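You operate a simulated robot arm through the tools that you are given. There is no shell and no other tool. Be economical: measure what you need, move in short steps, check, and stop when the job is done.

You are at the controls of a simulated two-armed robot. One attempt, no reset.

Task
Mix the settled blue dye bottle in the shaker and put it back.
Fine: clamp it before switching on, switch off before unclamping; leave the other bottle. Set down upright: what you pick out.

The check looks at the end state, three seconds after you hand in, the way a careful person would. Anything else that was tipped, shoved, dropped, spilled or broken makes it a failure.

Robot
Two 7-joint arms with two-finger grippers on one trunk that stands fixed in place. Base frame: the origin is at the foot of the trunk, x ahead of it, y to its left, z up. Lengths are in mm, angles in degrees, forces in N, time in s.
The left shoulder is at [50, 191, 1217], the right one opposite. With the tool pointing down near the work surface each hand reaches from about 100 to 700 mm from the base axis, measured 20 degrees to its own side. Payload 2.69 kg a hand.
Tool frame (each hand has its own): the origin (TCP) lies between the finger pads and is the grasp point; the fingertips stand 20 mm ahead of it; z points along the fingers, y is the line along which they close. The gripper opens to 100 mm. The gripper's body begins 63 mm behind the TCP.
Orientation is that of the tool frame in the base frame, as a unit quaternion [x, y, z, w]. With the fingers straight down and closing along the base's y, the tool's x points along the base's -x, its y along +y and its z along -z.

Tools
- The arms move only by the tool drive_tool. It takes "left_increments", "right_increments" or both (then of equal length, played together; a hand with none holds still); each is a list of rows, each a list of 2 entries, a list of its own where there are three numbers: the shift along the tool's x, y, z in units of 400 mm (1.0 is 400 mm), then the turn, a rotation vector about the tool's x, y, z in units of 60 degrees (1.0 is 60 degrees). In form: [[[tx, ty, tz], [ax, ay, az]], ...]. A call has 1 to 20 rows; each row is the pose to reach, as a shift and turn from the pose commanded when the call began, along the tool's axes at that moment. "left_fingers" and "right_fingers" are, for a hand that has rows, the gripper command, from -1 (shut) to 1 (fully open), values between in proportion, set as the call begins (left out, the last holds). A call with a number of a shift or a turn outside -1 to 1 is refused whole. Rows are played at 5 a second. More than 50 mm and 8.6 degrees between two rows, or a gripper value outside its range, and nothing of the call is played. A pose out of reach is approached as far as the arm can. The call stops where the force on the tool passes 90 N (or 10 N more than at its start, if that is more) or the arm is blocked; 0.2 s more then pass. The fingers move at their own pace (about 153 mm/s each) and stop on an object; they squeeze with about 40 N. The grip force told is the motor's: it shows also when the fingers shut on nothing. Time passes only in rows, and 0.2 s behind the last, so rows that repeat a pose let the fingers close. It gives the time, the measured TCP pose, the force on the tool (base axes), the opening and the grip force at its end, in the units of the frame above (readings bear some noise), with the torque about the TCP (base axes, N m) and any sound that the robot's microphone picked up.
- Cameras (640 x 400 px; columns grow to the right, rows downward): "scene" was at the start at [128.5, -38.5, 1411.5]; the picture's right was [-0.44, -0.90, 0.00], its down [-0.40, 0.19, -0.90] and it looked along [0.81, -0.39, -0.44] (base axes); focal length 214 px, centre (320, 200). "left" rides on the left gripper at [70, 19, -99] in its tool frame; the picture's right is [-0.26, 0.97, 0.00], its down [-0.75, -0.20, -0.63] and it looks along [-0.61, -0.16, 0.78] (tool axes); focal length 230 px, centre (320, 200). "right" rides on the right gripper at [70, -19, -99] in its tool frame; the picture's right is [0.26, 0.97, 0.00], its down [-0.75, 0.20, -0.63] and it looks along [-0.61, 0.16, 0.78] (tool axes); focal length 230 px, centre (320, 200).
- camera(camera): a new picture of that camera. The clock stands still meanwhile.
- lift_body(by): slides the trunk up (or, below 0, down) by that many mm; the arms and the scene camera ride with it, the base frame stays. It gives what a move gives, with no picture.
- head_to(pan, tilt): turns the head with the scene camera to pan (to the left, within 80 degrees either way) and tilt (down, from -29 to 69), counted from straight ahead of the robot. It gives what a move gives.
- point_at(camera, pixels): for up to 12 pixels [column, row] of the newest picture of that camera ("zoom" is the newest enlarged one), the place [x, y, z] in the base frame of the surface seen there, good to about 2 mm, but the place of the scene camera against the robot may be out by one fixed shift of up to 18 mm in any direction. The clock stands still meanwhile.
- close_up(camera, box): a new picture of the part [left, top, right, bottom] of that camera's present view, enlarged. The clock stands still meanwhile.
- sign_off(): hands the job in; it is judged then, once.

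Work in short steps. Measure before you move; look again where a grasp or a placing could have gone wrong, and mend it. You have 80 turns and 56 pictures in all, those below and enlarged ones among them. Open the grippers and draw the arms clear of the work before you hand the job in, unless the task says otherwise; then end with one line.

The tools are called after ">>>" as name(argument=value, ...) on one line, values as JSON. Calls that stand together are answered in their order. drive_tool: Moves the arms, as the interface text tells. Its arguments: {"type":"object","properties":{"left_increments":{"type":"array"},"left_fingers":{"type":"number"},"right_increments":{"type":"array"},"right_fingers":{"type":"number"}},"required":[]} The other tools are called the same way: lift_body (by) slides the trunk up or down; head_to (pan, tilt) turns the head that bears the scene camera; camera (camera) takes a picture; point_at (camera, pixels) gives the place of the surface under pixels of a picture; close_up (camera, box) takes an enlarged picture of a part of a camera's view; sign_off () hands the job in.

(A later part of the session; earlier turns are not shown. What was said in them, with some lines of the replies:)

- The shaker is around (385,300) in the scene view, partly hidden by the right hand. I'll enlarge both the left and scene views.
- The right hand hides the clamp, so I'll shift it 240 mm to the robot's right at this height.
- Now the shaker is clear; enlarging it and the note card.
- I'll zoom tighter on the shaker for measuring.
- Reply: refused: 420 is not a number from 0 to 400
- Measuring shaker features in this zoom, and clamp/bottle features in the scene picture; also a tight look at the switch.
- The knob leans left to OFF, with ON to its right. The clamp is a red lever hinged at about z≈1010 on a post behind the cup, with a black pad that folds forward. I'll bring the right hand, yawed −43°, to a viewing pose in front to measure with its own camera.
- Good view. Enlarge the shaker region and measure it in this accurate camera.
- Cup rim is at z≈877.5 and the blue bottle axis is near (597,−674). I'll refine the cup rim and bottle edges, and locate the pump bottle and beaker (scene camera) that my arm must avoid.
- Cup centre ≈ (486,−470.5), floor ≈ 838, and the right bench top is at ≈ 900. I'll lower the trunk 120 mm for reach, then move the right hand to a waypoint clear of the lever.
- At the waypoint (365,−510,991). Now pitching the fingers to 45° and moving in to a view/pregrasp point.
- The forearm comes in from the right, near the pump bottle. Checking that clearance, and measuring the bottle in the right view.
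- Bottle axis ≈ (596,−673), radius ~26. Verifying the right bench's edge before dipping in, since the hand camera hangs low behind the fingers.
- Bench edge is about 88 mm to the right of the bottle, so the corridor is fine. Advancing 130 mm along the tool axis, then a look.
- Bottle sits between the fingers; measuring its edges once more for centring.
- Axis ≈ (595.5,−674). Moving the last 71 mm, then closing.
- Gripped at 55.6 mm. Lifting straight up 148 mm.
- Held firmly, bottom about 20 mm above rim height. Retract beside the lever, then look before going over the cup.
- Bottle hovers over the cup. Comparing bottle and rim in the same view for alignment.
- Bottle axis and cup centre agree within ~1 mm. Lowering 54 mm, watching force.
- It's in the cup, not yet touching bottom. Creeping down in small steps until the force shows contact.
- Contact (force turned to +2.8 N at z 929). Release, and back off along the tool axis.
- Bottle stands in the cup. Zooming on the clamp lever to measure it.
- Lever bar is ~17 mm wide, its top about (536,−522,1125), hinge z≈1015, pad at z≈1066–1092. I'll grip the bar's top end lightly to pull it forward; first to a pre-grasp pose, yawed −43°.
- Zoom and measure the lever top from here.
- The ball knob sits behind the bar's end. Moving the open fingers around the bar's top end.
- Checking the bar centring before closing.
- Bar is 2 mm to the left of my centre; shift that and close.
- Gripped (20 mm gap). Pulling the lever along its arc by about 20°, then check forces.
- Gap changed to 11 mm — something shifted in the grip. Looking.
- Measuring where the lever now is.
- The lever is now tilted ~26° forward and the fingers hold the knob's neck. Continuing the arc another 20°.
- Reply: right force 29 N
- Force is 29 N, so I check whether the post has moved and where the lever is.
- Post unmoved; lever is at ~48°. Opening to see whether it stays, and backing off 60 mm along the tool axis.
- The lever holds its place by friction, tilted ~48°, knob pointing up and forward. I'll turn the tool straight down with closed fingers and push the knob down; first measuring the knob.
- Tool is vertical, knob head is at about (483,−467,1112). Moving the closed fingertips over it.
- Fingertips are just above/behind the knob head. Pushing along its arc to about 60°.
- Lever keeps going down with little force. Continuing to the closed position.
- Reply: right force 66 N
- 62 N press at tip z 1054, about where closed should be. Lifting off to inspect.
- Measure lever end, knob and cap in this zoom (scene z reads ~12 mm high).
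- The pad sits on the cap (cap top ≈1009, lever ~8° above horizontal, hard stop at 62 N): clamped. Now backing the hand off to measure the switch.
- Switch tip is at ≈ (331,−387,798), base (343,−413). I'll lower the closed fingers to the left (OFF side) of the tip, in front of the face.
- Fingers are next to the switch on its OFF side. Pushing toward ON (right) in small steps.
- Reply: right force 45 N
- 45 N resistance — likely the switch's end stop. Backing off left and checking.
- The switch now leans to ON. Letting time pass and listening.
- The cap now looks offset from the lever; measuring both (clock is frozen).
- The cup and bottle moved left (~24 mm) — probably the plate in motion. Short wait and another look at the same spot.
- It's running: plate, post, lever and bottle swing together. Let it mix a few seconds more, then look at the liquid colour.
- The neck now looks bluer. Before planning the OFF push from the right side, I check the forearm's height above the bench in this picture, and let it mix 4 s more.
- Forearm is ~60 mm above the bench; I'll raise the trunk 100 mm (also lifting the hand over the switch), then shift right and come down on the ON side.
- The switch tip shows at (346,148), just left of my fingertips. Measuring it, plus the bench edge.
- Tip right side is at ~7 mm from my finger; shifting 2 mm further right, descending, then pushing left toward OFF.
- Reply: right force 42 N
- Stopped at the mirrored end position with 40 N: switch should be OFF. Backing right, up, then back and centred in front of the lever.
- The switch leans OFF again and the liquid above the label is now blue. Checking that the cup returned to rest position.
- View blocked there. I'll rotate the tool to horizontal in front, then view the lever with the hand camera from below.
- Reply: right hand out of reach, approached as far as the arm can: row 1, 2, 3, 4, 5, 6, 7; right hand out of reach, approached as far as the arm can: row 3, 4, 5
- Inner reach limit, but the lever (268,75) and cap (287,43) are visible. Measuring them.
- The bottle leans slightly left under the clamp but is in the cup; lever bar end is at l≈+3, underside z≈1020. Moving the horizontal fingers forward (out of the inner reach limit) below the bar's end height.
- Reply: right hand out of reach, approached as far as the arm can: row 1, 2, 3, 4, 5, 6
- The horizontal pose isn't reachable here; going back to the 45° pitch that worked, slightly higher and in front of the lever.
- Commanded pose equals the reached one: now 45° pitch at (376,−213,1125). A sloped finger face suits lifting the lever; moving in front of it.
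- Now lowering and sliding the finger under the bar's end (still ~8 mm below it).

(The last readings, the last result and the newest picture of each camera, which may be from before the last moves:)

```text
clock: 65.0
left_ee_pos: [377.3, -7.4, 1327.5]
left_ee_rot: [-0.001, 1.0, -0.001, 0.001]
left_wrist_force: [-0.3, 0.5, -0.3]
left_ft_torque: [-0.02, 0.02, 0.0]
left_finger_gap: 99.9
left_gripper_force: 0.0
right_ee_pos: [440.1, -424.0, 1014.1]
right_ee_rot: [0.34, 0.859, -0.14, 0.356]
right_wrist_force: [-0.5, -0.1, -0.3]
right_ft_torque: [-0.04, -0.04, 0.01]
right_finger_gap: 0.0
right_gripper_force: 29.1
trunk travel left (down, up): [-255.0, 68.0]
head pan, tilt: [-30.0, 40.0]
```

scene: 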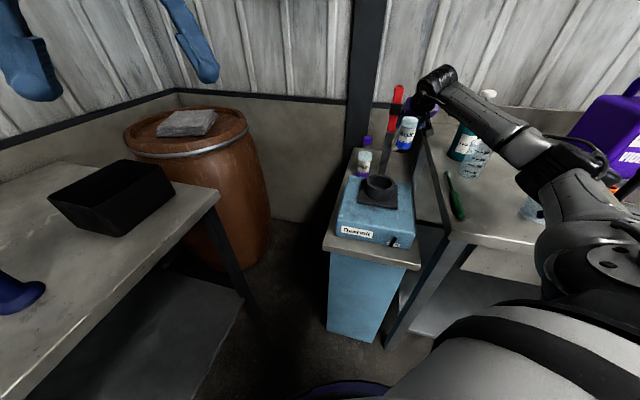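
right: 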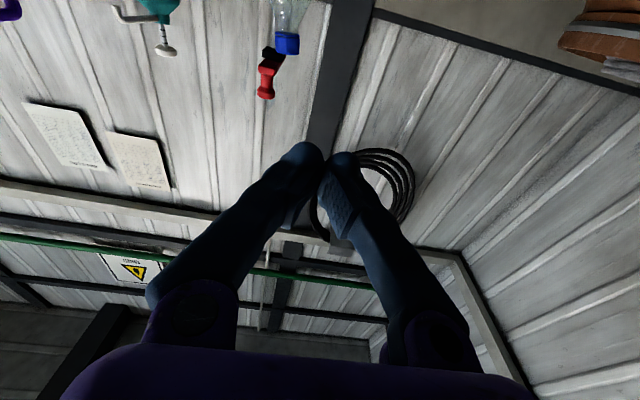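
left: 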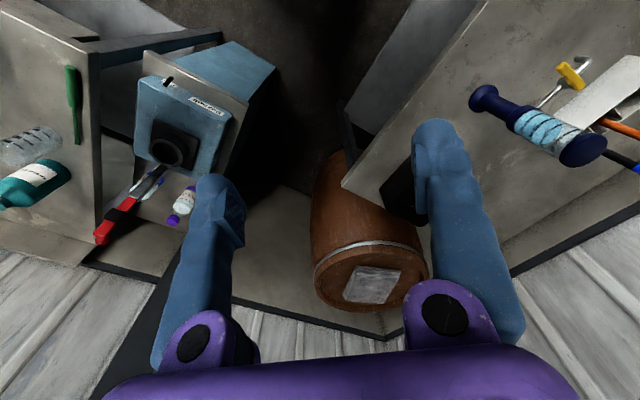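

Lifting the lever along its arc to ~45° first.

>>> drive_tool(right_increments=[[[-0.0292, 0, -0.0133], [0, 0, 0]], [[-0.0647, 0, -0.0329], [0, 0, 0]], [[-0.1075, 0, -0.0513], [0, 0, 0]], [[-0.142, 0, -0.058], [0, 0, 0]], [[-0.1762, 0, -0.0642], [0, 0, 0]]])

>>> camera(camera="right")

```text
clock: 66.2
left_ee_pos: [376.4, -7.1, 1327.3]
left_ee_rot: [-0.001, 1.0, 0.0, 0.0]
left_wrist_force: [-0.4, -0.2, -0.6]
left_ft_torque: [0.01, 0.0, 0.0]
left_finger_gap: 100.1
left_gripper_force: 0.0
right_ee_pos: [462.4, -443.0, 1081.3]
right_ee_rot: [0.339, 0.86, -0.139, 0.355]
right_wrist_force: [-0.6, 0.3, -0.3]
right_ft_torque: [0.01, -0.02, 0.0]
right_finger_gap: 0.0
right_gripper_force: 28.8
trunk travel left (down, up): [-255.0, 68.0]
head pan, tilt: [-30.0, 40.0]
```

```text
3 pictures are left
```

right: 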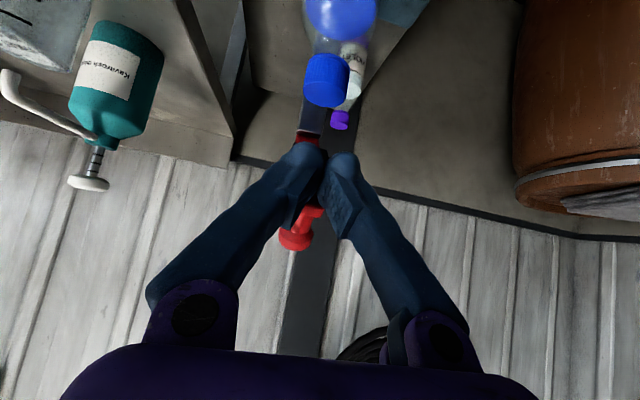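

The lever is riding up on the fingers and the liquid is fully blue. Measure the freed bottle here, then push the lever on to upright.

>>> point_at(camera="right", pixels=[[326, 70], [308, 80], [345, 82], [326, 100], [340, 25], [318, 20], [370, 20], [310, 20], [315, 125], [375, 8]])

>>> drive_tool(right_increments=[[[-0.035, 0, 0.003], [0, 0, 0]], [[-0.07, 0, 0.0053], [0, 0, 0]], [[-0.103, 0, 0.0167], [0, 0, 0]], [[-0.1356, 0, 0.0281], [0, 0, 0]], [[-0.1632, 0, 0.043], [0, 0, 0]], [[-0.1879, 0, 0.0642], [0, 0, 0]]])

```text
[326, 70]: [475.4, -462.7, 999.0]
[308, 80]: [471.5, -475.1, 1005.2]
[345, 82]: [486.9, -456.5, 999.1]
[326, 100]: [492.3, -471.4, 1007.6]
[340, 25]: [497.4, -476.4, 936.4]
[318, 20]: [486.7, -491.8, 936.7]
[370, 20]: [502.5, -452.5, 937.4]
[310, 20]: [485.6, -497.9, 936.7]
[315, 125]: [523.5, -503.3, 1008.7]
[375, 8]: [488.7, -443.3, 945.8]
```

```text
clock: 67.6
left_ee_pos: [377.2, -6.9, 1328.2]
left_ee_rot: [-0.001, 1.0, -0.001, 0.0]
left_wrist_force: [-0.2, -1.3, -0.4]
left_ft_torque: [0.01, 0.0, -0.02]
left_finger_gap: 99.8
left_gripper_force: 0.0
right_ee_pos: [514.2, -494.2, 1116.7]
right_ee_rot: [0.34, 0.859, -0.14, 0.356]
right_wrist_force: [0.0, -0.6, -0.2]
right_ft_torque: [0.02, 0.01, 0.01]
right_finger_gap: 0.1
right_gripper_force: 29.3
trunk travel left (down, up): [-255.0, 68.0]
head pan, tilt: [-30.0, 40.0]
```

The bottle is upright again, centred at ≈ (487,−471). Pushing the lever a few mm further to be sure it's at its back stop.

>>> drive_tool(right_increments=[[[-0.009, 0, 0.009], [0, 0, 0]], [[-0.014, 0, 0.014], [0, 0, 0]]])

```text
clock: 68.2
left_ee_pos: [376.4, -8.1, 1327.7]
left_ee_rot: [-0.001, 1.0, 0.0, 0.001]
left_wrist_force: [-0.7, -0.1, 0.8]
left_ft_torque: [0.03, 0.02, 0.0]
left_finger_gap: 100.1
left_gripper_force: 0.0
right_ee_pos: [519.3, -498.5, 1116.2]
right_ee_rot: [0.34, 0.859, -0.14, 0.356]
right_wrist_force: [-5.4, 5.6, 0.5]
right_ft_torque: [-0.01, 0.02, -0.03]
right_finger_gap: 0.0
right_gripper_force: 29.6
trunk travel left (down, up): [-255.0, 68.0]
head pan, tilt: [-30.0, 40.0]
```

Slight 8 N resistance: lever is back upright at its stop. Retreating to the earlier pre-grasp pose (yaw −37°, fingers 75 mm open), then lowering the trunk 100 mm.

>>> drive_tool(right_increments=[[[0.047, -0.0076, -0.0751], [-0.014, 0, -0.014]], [[0.094, -0.0151, -0.1502], [-0.028, 0, -0.028]], [[0.141, -0.0227, -0.2254], [-0.042, 0, -0.042]], [[0.188, -0.0302, -0.3005], [-0.056, 0, -0.056]], [[0.235, -0.0378, -0.3756], [-0.0707, 0, -0.0707]]], right_fingers=0.5)

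>>> lift_body(by=-100)

```text
clock: 69.4
left_ee_pos: [376.3, -5.9, 1327.7]
left_ee_rot: [-0.001, 1.0, -0.001, 0.001]
left_wrist_force: [0.0, 0.1, 0.5]
left_ft_torque: [0.01, 0.03, -0.02]
left_finger_gap: 99.8
left_gripper_force: 0.0
right_ee_pos: [381.6, -391.5, 1155.3]
right_ee_rot: [0.295, 0.876, -0.121, 0.363]
right_wrist_force: [-0.3, 0.2, -1.9]
right_ft_torque: [-0.01, -0.04, -0.01]
right_finger_gap: 74.9
right_gripper_force: 0.1
trunk travel left (down, up): [-255.0, 68.0]
head pan, tilt: [-30.0, 40.0]
```

```text
clock: 70.7
left_ee_pos: [377.5, -7.9, 1227.5]
left_ee_rot: [-0.001, 1.0, -0.001, 0.0]
left_wrist_force: [-0.3, -0.4, -0.4]
left_ft_torque: [0.0, 0.0, -0.02]
left_finger_gap: 100.1
left_gripper_force: 0.1
right_ee_pos: [382.2, -392.5, 1055.9]
right_ee_rot: [0.295, 0.875, -0.121, 0.363]
right_wrist_force: [-0.1, 0.1, 0.4]
right_ft_torque: [-0.02, 0.02, 0.0]
right_finger_gap: 74.8
right_gripper_force: 0.1
trunk travel left (down, up): [-155.0, 168.0]
head pan, tilt: [-30.0, 40.0]
```

Back at the known pre-grasp pose; one picture to confirm lever up and bottle upright.

>>> camera(camera="right")

>>> point_at(camera="right", pixels=[[308, 147], [308, 158], [298, 150], [320, 150], [326, 65], [310, 65], [345, 65], [325, 90], [295, 170], [285, 221], [322, 45]])

```text
2 pictures are left
```

right: 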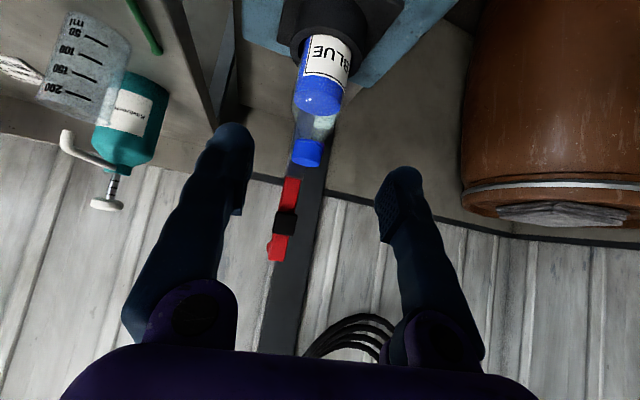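

```text
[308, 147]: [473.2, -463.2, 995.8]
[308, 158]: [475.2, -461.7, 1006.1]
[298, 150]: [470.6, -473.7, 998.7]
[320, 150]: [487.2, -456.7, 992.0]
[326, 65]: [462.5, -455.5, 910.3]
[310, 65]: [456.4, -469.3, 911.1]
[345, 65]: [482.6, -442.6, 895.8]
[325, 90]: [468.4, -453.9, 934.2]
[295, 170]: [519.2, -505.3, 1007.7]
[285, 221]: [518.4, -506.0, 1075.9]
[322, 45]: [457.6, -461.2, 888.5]
```

Everything as at release, liquid uniformly blue, lever up. Advancing 180 mm to grasp.

>>> drive_tool(right_increments=[[[-0.001, 0, 0.1], [0, 0, 0]], [[-0.002, 0, 0.2], [0, 0, 0]], [[-0.003, 0, 0.28], [0, 0, 0]], [[-0.004, 0, 0.35], [0, 0, 0]], [[-0.005, 0, 0.41], [0, 0, 0]], [[-0.005, 0, 0.4516], [0, 0, 0]], [[-0.005, 0, 0.4516], [0, 0, 0]]])

>>> drive_tool(right_increments=[[[0, 0, 0], [0, 0, 0]], [[0, 0, 0], [0, 0, 0]], [[0, 0, 0], [0, 0, 0]]], right_fingers=-1)

```text
clock: 72.3
left_ee_pos: [375.9, -7.4, 1228.5]
left_ee_rot: [-0.002, 1.0, -0.001, 0.0]
left_wrist_force: [-0.3, -2.0, -0.2]
left_ft_torque: [-0.01, -0.01, 0.0]
left_finger_gap: 100.3
left_gripper_force: 0.1
right_ee_pos: [486.2, -470.9, 928.7]
right_ee_rot: [0.295, 0.876, -0.121, 0.363]
right_wrist_force: [0.6, 0.1, -0.3]
right_ft_torque: [-0.04, 0.02, 0.01]
right_finger_gap: 74.9
right_gripper_force: 0.1
trunk travel left (down, up): [-155.0, 168.0]
head pan, tilt: [-30.0, 40.0]
```

```text
clock: 73.1
left_ee_pos: [376.1, -7.4, 1227.0]
left_ee_rot: [-0.001, 1.0, -0.001, 0.0]
left_wrist_force: [-0.5, 0.6, -0.8]
left_ft_torque: [0.05, -0.02, -0.01]
left_finger_gap: 99.8
left_gripper_force: 0.0
right_ee_pos: [486.4, -470.3, 928.6]
right_ee_rot: [0.296, 0.876, -0.121, 0.362]
right_wrist_force: [0.4, -1.4, -0.2]
right_ft_torque: [-0.01, -0.05, 0.02]
right_finger_gap: 55.8
right_gripper_force: 39.8
trunk travel left (down, up): [-155.0, 168.0]
head pan, tilt: [-30.0, 40.0]
```

Gripped at 55.8 mm. Lifting 62 mm and moving right of the lever plane.

>>> drive_tool(right_increments=[[[-0.03, 0, -0.03], [0, 0, 0]], [[-0.07, 0, -0.07], [0, 0, 0]], [[-0.11, 0, -0.11], [0, 0, 0]], [[-0.105, -0.062, -0.115], [0, 0, 0]], [[-0.1, -0.124, -0.12], [0, 0, 0]], [[-0.096, -0.1857, -0.124], [0, 0, 0]]])

```text
clock: 74.5
left_ee_pos: [376.5, -6.8, 1227.7]
left_ee_rot: [-0.001, 1.0, -0.001, 0.0]
left_wrist_force: [-0.5, -0.2, 1.0]
left_ft_torque: [-0.03, -0.02, 0.04]
left_finger_gap: 100.2
left_gripper_force: 0.0
right_ee_pos: [435.2, -525.5, 990.8]
right_ee_rot: [0.295, 0.876, -0.121, 0.362]
right_wrist_force: [-0.2, 0.0, -3.2]
right_ft_torque: [-0.01, 0.0, 0.02]
right_finger_gap: 55.5
right_gripper_force: 40.3
trunk travel left (down, up): [-155.0, 168.0]
head pan, tilt: [-30.0, 40.0]
```

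Following the earlier path in reverse to above the original spot.

>>> drive_tool(right_increments=[[[-0.0643, -0.0093, 0.0643], [0, 0, 0]], [[-0.1286, -0.0186, 0.1286], [0, 0, 0]], [[-0.1929, -0.0279, 0.1929], [0, 0, 0]], [[-0.2571, -0.0372, 0.2571], [0, 0, 0]], [[-0.3214, -0.0465, 0.3214], [0, 0, 0]], [[-0.3857, -0.0557, 0.3857], [0, 0, 0]], [[-0.3857, -0.0557, 0.3857], [0, 0, 0]]])

```text
clock: 76.1
left_ee_pos: [376.6, -8.1, 1227.7]
left_ee_rot: [-0.001, 1.0, -0.001, 0.0]
left_wrist_force: [-0.7, 0.1, -0.4]
left_ft_torque: [-0.01, -0.03, -0.01]
left_finger_gap: 100.1
left_gripper_force: 0.1
right_ee_pos: [594.8, -676.0, 991.9]
right_ee_rot: [0.295, 0.876, -0.121, 0.363]
right_wrist_force: [1.0, 0.2, -3.2]
right_ft_torque: [0.01, -0.01, 0.01]
right_finger_gap: 56.0
right_gripper_force: 40.1
trunk travel left (down, up): [-155.0, 168.0]
head pan, tilt: [-30.0, 40.0]
```

Above the spot. Descending to ~3 mm above contact.

>>> drive_tool(right_increments=[[[0.06, 0, 0.06], [0, 0, 0]], [[0.12, 0, 0.12], [0, 0, 0]], [[0.18, 0, 0.18], [0, 0, 0]], [[0.225, 0, 0.225], [0, 0, 0]], [[0.257, 0, 0.257], [0, 0, 0]], [[0.257, 0, 0.257], [0, 0, 0]]])

>>> drive_tool(right_increments=[[[0.0018, 0, 0.0018], [0, 0, 0]], [[0.0036, 0, 0.0036], [0, 0, 0]], [[0.0054, 0, 0.0054], [0, 0, 0]], [[0.0054, 0, 0.0054], [0, 0, 0]]])

```text
clock: 77.5
left_ee_pos: [376.2, -7.2, 1227.7]
left_ee_rot: [0.0, 1.0, 0.0, 0.0]
left_wrist_force: [-1.0, -1.0, 0.5]
left_ft_torque: [0.03, -0.03, -0.02]
left_finger_gap: 99.9
left_gripper_force: 0.0
right_ee_pos: [596.5, -675.9, 845.6]
right_ee_rot: [0.295, 0.875, -0.121, 0.363]
right_wrist_force: [-0.2, -0.7, -2.2]
right_ft_torque: [0.02, -0.01, -0.01]
right_finger_gap: 55.6
right_gripper_force: 40.0
trunk travel left (down, up): [-155.0, 168.0]
head pan, tilt: [-30.0, 40.0]
```

```text
clock: 78.5
left_ee_pos: [376.8, -8.1, 1227.3]
left_ee_rot: [0.0, 1.0, 0.001, 0.0]
left_wrist_force: [-0.1, 1.1, -0.4]
left_ft_torque: [0.0, 0.0, 0.0]
left_finger_gap: 99.9
left_gripper_force: 0.0
right_ee_pos: [596.1, -674.8, 842.3]
right_ee_rot: [0.295, 0.875, -0.122, 0.364]
right_wrist_force: [0.2, 0.6, -2.7]
right_ft_torque: [-0.01, 0.01, -0.01]
right_finger_gap: 55.7
right_gripper_force: 39.9
trunk travel left (down, up): [-155.0, 168.0]
head pan, tilt: [-30.0, 40.0]
```

Not yet touching; creeping 2 mm more.

>>> drive_tool(right_increments=[[[0.0015, 0, 0.0015], [0, 0, 0]], [[0.003, 0, 0.003], [0, 0, 0]], [[0.003, 0, 0.003], [0, 0, 0]]])

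```text
clock: 79.3
left_ee_pos: [377.2, -7.9, 1227.0]
left_ee_rot: [0.0, 1.0, 0.0, 0.0]
left_wrist_force: [-0.1, -0.1, 0.3]
left_ft_torque: [0.04, -0.01, 0.0]
left_finger_gap: 100.3
left_gripper_force: 0.1
right_ee_pos: [595.9, -674.6, 839.2]
right_ee_rot: [0.295, 0.875, -0.121, 0.364]
right_wrist_force: [0.2, 0.6, -2.3]
right_ft_torque: [0.0, 0.02, 0.01]
right_finger_gap: 55.7
right_gripper_force: 40.1
trunk travel left (down, up): [-155.0, 168.0]
head pan, tilt: [-30.0, 40.0]
```

Still hanging weight; another 2 mm.

>>> drive_tool(right_increments=[[[0.0018, 0, 0.0018], [0, 0, 0]], [[0.0036, 0, 0.0036], [0, 0, 0]], [[0.0036, 0, 0.0036], [0, 0, 0]]])

```text
clock: 80.1
left_ee_pos: [375.7, -8.2, 1228.0]
left_ee_rot: [-0.001, 1.0, -0.001, 0.0]
left_wrist_force: [-0.2, -0.1, 0.5]
left_ft_torque: [-0.02, 0.0, -0.03]
left_finger_gap: 100.0
left_gripper_force: 0.1
right_ee_pos: [596.2, -675.2, 840.1]
right_ee_rot: [0.295, 0.875, -0.121, 0.364]
right_wrist_force: [0.7, -0.1, 3.1]
right_ft_torque: [-0.04, 0.0, -0.02]
right_finger_gap: 55.5
right_gripper_force: 39.8
trunk travel left (down, up): [-155.0, 168.0]
head pan, tilt: [-30.0, 40.0]
```

Contact (+3.1 N). Releasing to 75 mm and backing straight out along the tool axis.

>>> drive_tool(right_increments=[[[0, 0, 0], [0, 0, 0]], [[0, 0, 0], [0, 0, 0]], [[0, 0, -0.06], [0, 0, 0]], [[0, 0, -0.15], [0, 0, 0]], [[0, 0, -0.25], [0, 0, 0]], [[0, 0, -0.35], [0, 0, 0]], [[0, 0, -0.45], [0, 0, 0]], [[0, 0, -0.52], [0, 0, 0]]], right_fingers=0.5)

>>> camera(camera="right")

```text
clock: 81.9
left_ee_pos: [375.9, -6.7, 1227.7]
left_ee_rot: [-0.001, 1.0, -0.001, 0.0]
left_wrist_force: [0.0, 0.7, 0.1]
left_ft_torque: [-0.03, 0.01, 0.01]
left_finger_gap: 99.9
left_gripper_force: 0.1
right_ee_pos: [475.8, -587.6, 986.2]
right_ee_rot: [0.294, 0.876, -0.121, 0.363]
right_wrist_force: [0.3, -0.7, 0.3]
right_ft_torque: [-0.04, -0.01, 0.0]
right_finger_gap: 74.9
right_gripper_force: 0.1
trunk travel left (down, up): [-155.0, 168.0]
head pan, tilt: [-30.0, 40.0]
```

```text
1 pictures are left
```

right: 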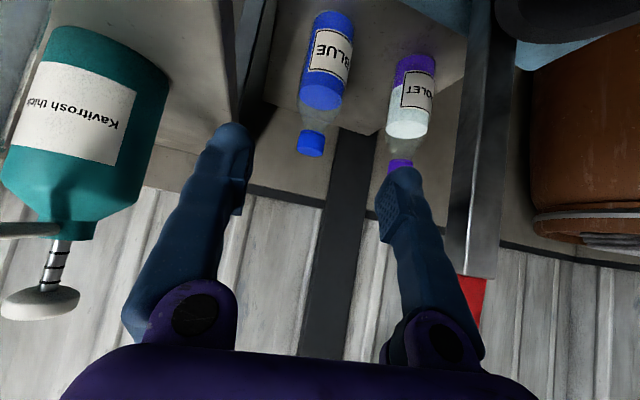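

The blue bottle stands upright in its place, mixed; violet and others untouched. Withdrawing the arm back and up, gripper open.

>>> drive_tool(right_increments=[[[0.06, -0.004, -0.06], [0, 0, 0]], [[0.12, -0.008, -0.12], [0, 0, 0]], [[0.18, -0.012, -0.18], [0, 0, 0]], [[0.2326, -0.016, -0.2326], [0, 0, 0]], [[0.17, -0.016, -0.295], [0, 0, 0]], [[0.11, -0.016, -0.355], [0, 0, 0]], [[0.05, -0.016, -0.415], [0, 0, 0]]], right_fingers=1)

>>> camera(camera="scene")

```text
clock: 83.5
left_ee_pos: [377.9, -8.0, 1227.2]
left_ee_rot: [-0.001, 1.0, -0.001, -0.001]
left_wrist_force: [-0.2, 0.3, -0.5]
left_ft_torque: [-0.01, 0.0, 0.0]
left_finger_gap: 100.0
left_gripper_force: 0.1
right_ee_pos: [369.6, -512.5, 1089.5]
right_ee_rot: [0.294, 0.876, -0.12, 0.363]
right_wrist_force: [-0.2, -0.5, -0.6]
right_ft_torque: [0.01, 0.02, -0.02]
right_finger_gap: 99.9
right_gripper_force: 0.0
trunk travel left (down, up): [-155.0, 168.0]
head pan, tilt: [-30.0, 40.0]
```

```text
0 pictures are left
```

scene: 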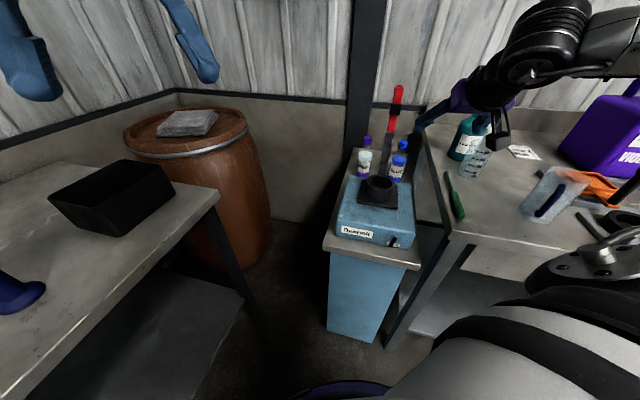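

All in order: switch OFF, lever up, both bottles standing. Raising the trunk for extra clearance, then handing in.

>>> lift_body(by=120)

>>> sign_off()

```text
clock: 85.0
left_ee_pos: [377.0, -8.1, 1347.1]
left_ee_rot: [-0.001, 1.0, -0.001, 0.0]
left_wrist_force: [-0.4, 0.5, 0.5]
left_ft_torque: [-0.01, -0.03, 0.01]
left_finger_gap: 99.9
left_gripper_force: 0.1
right_ee_pos: [371.0, -512.8, 1209.9]
right_ee_rot: [0.295, 0.875, -0.121, 0.364]
right_wrist_force: [0.4, -0.3, 0.6]
right_ft_torque: [-0.03, 0.02, 0.01]
right_finger_gap: 99.8
right_gripper_force: 0.1
trunk travel left (down, up): [-275.0, 48.0]
head pan, tilt: [-30.0, 40.0]
```

```text
The job is handed in.
```

The blue dye bottle was clamped and shaken until evenly blue, then switched off, unclamped and set upright back in its place; the violet bottle was left alone, though the blue one slipped partly from under the clamp pad and leaned in the cup while shaking.
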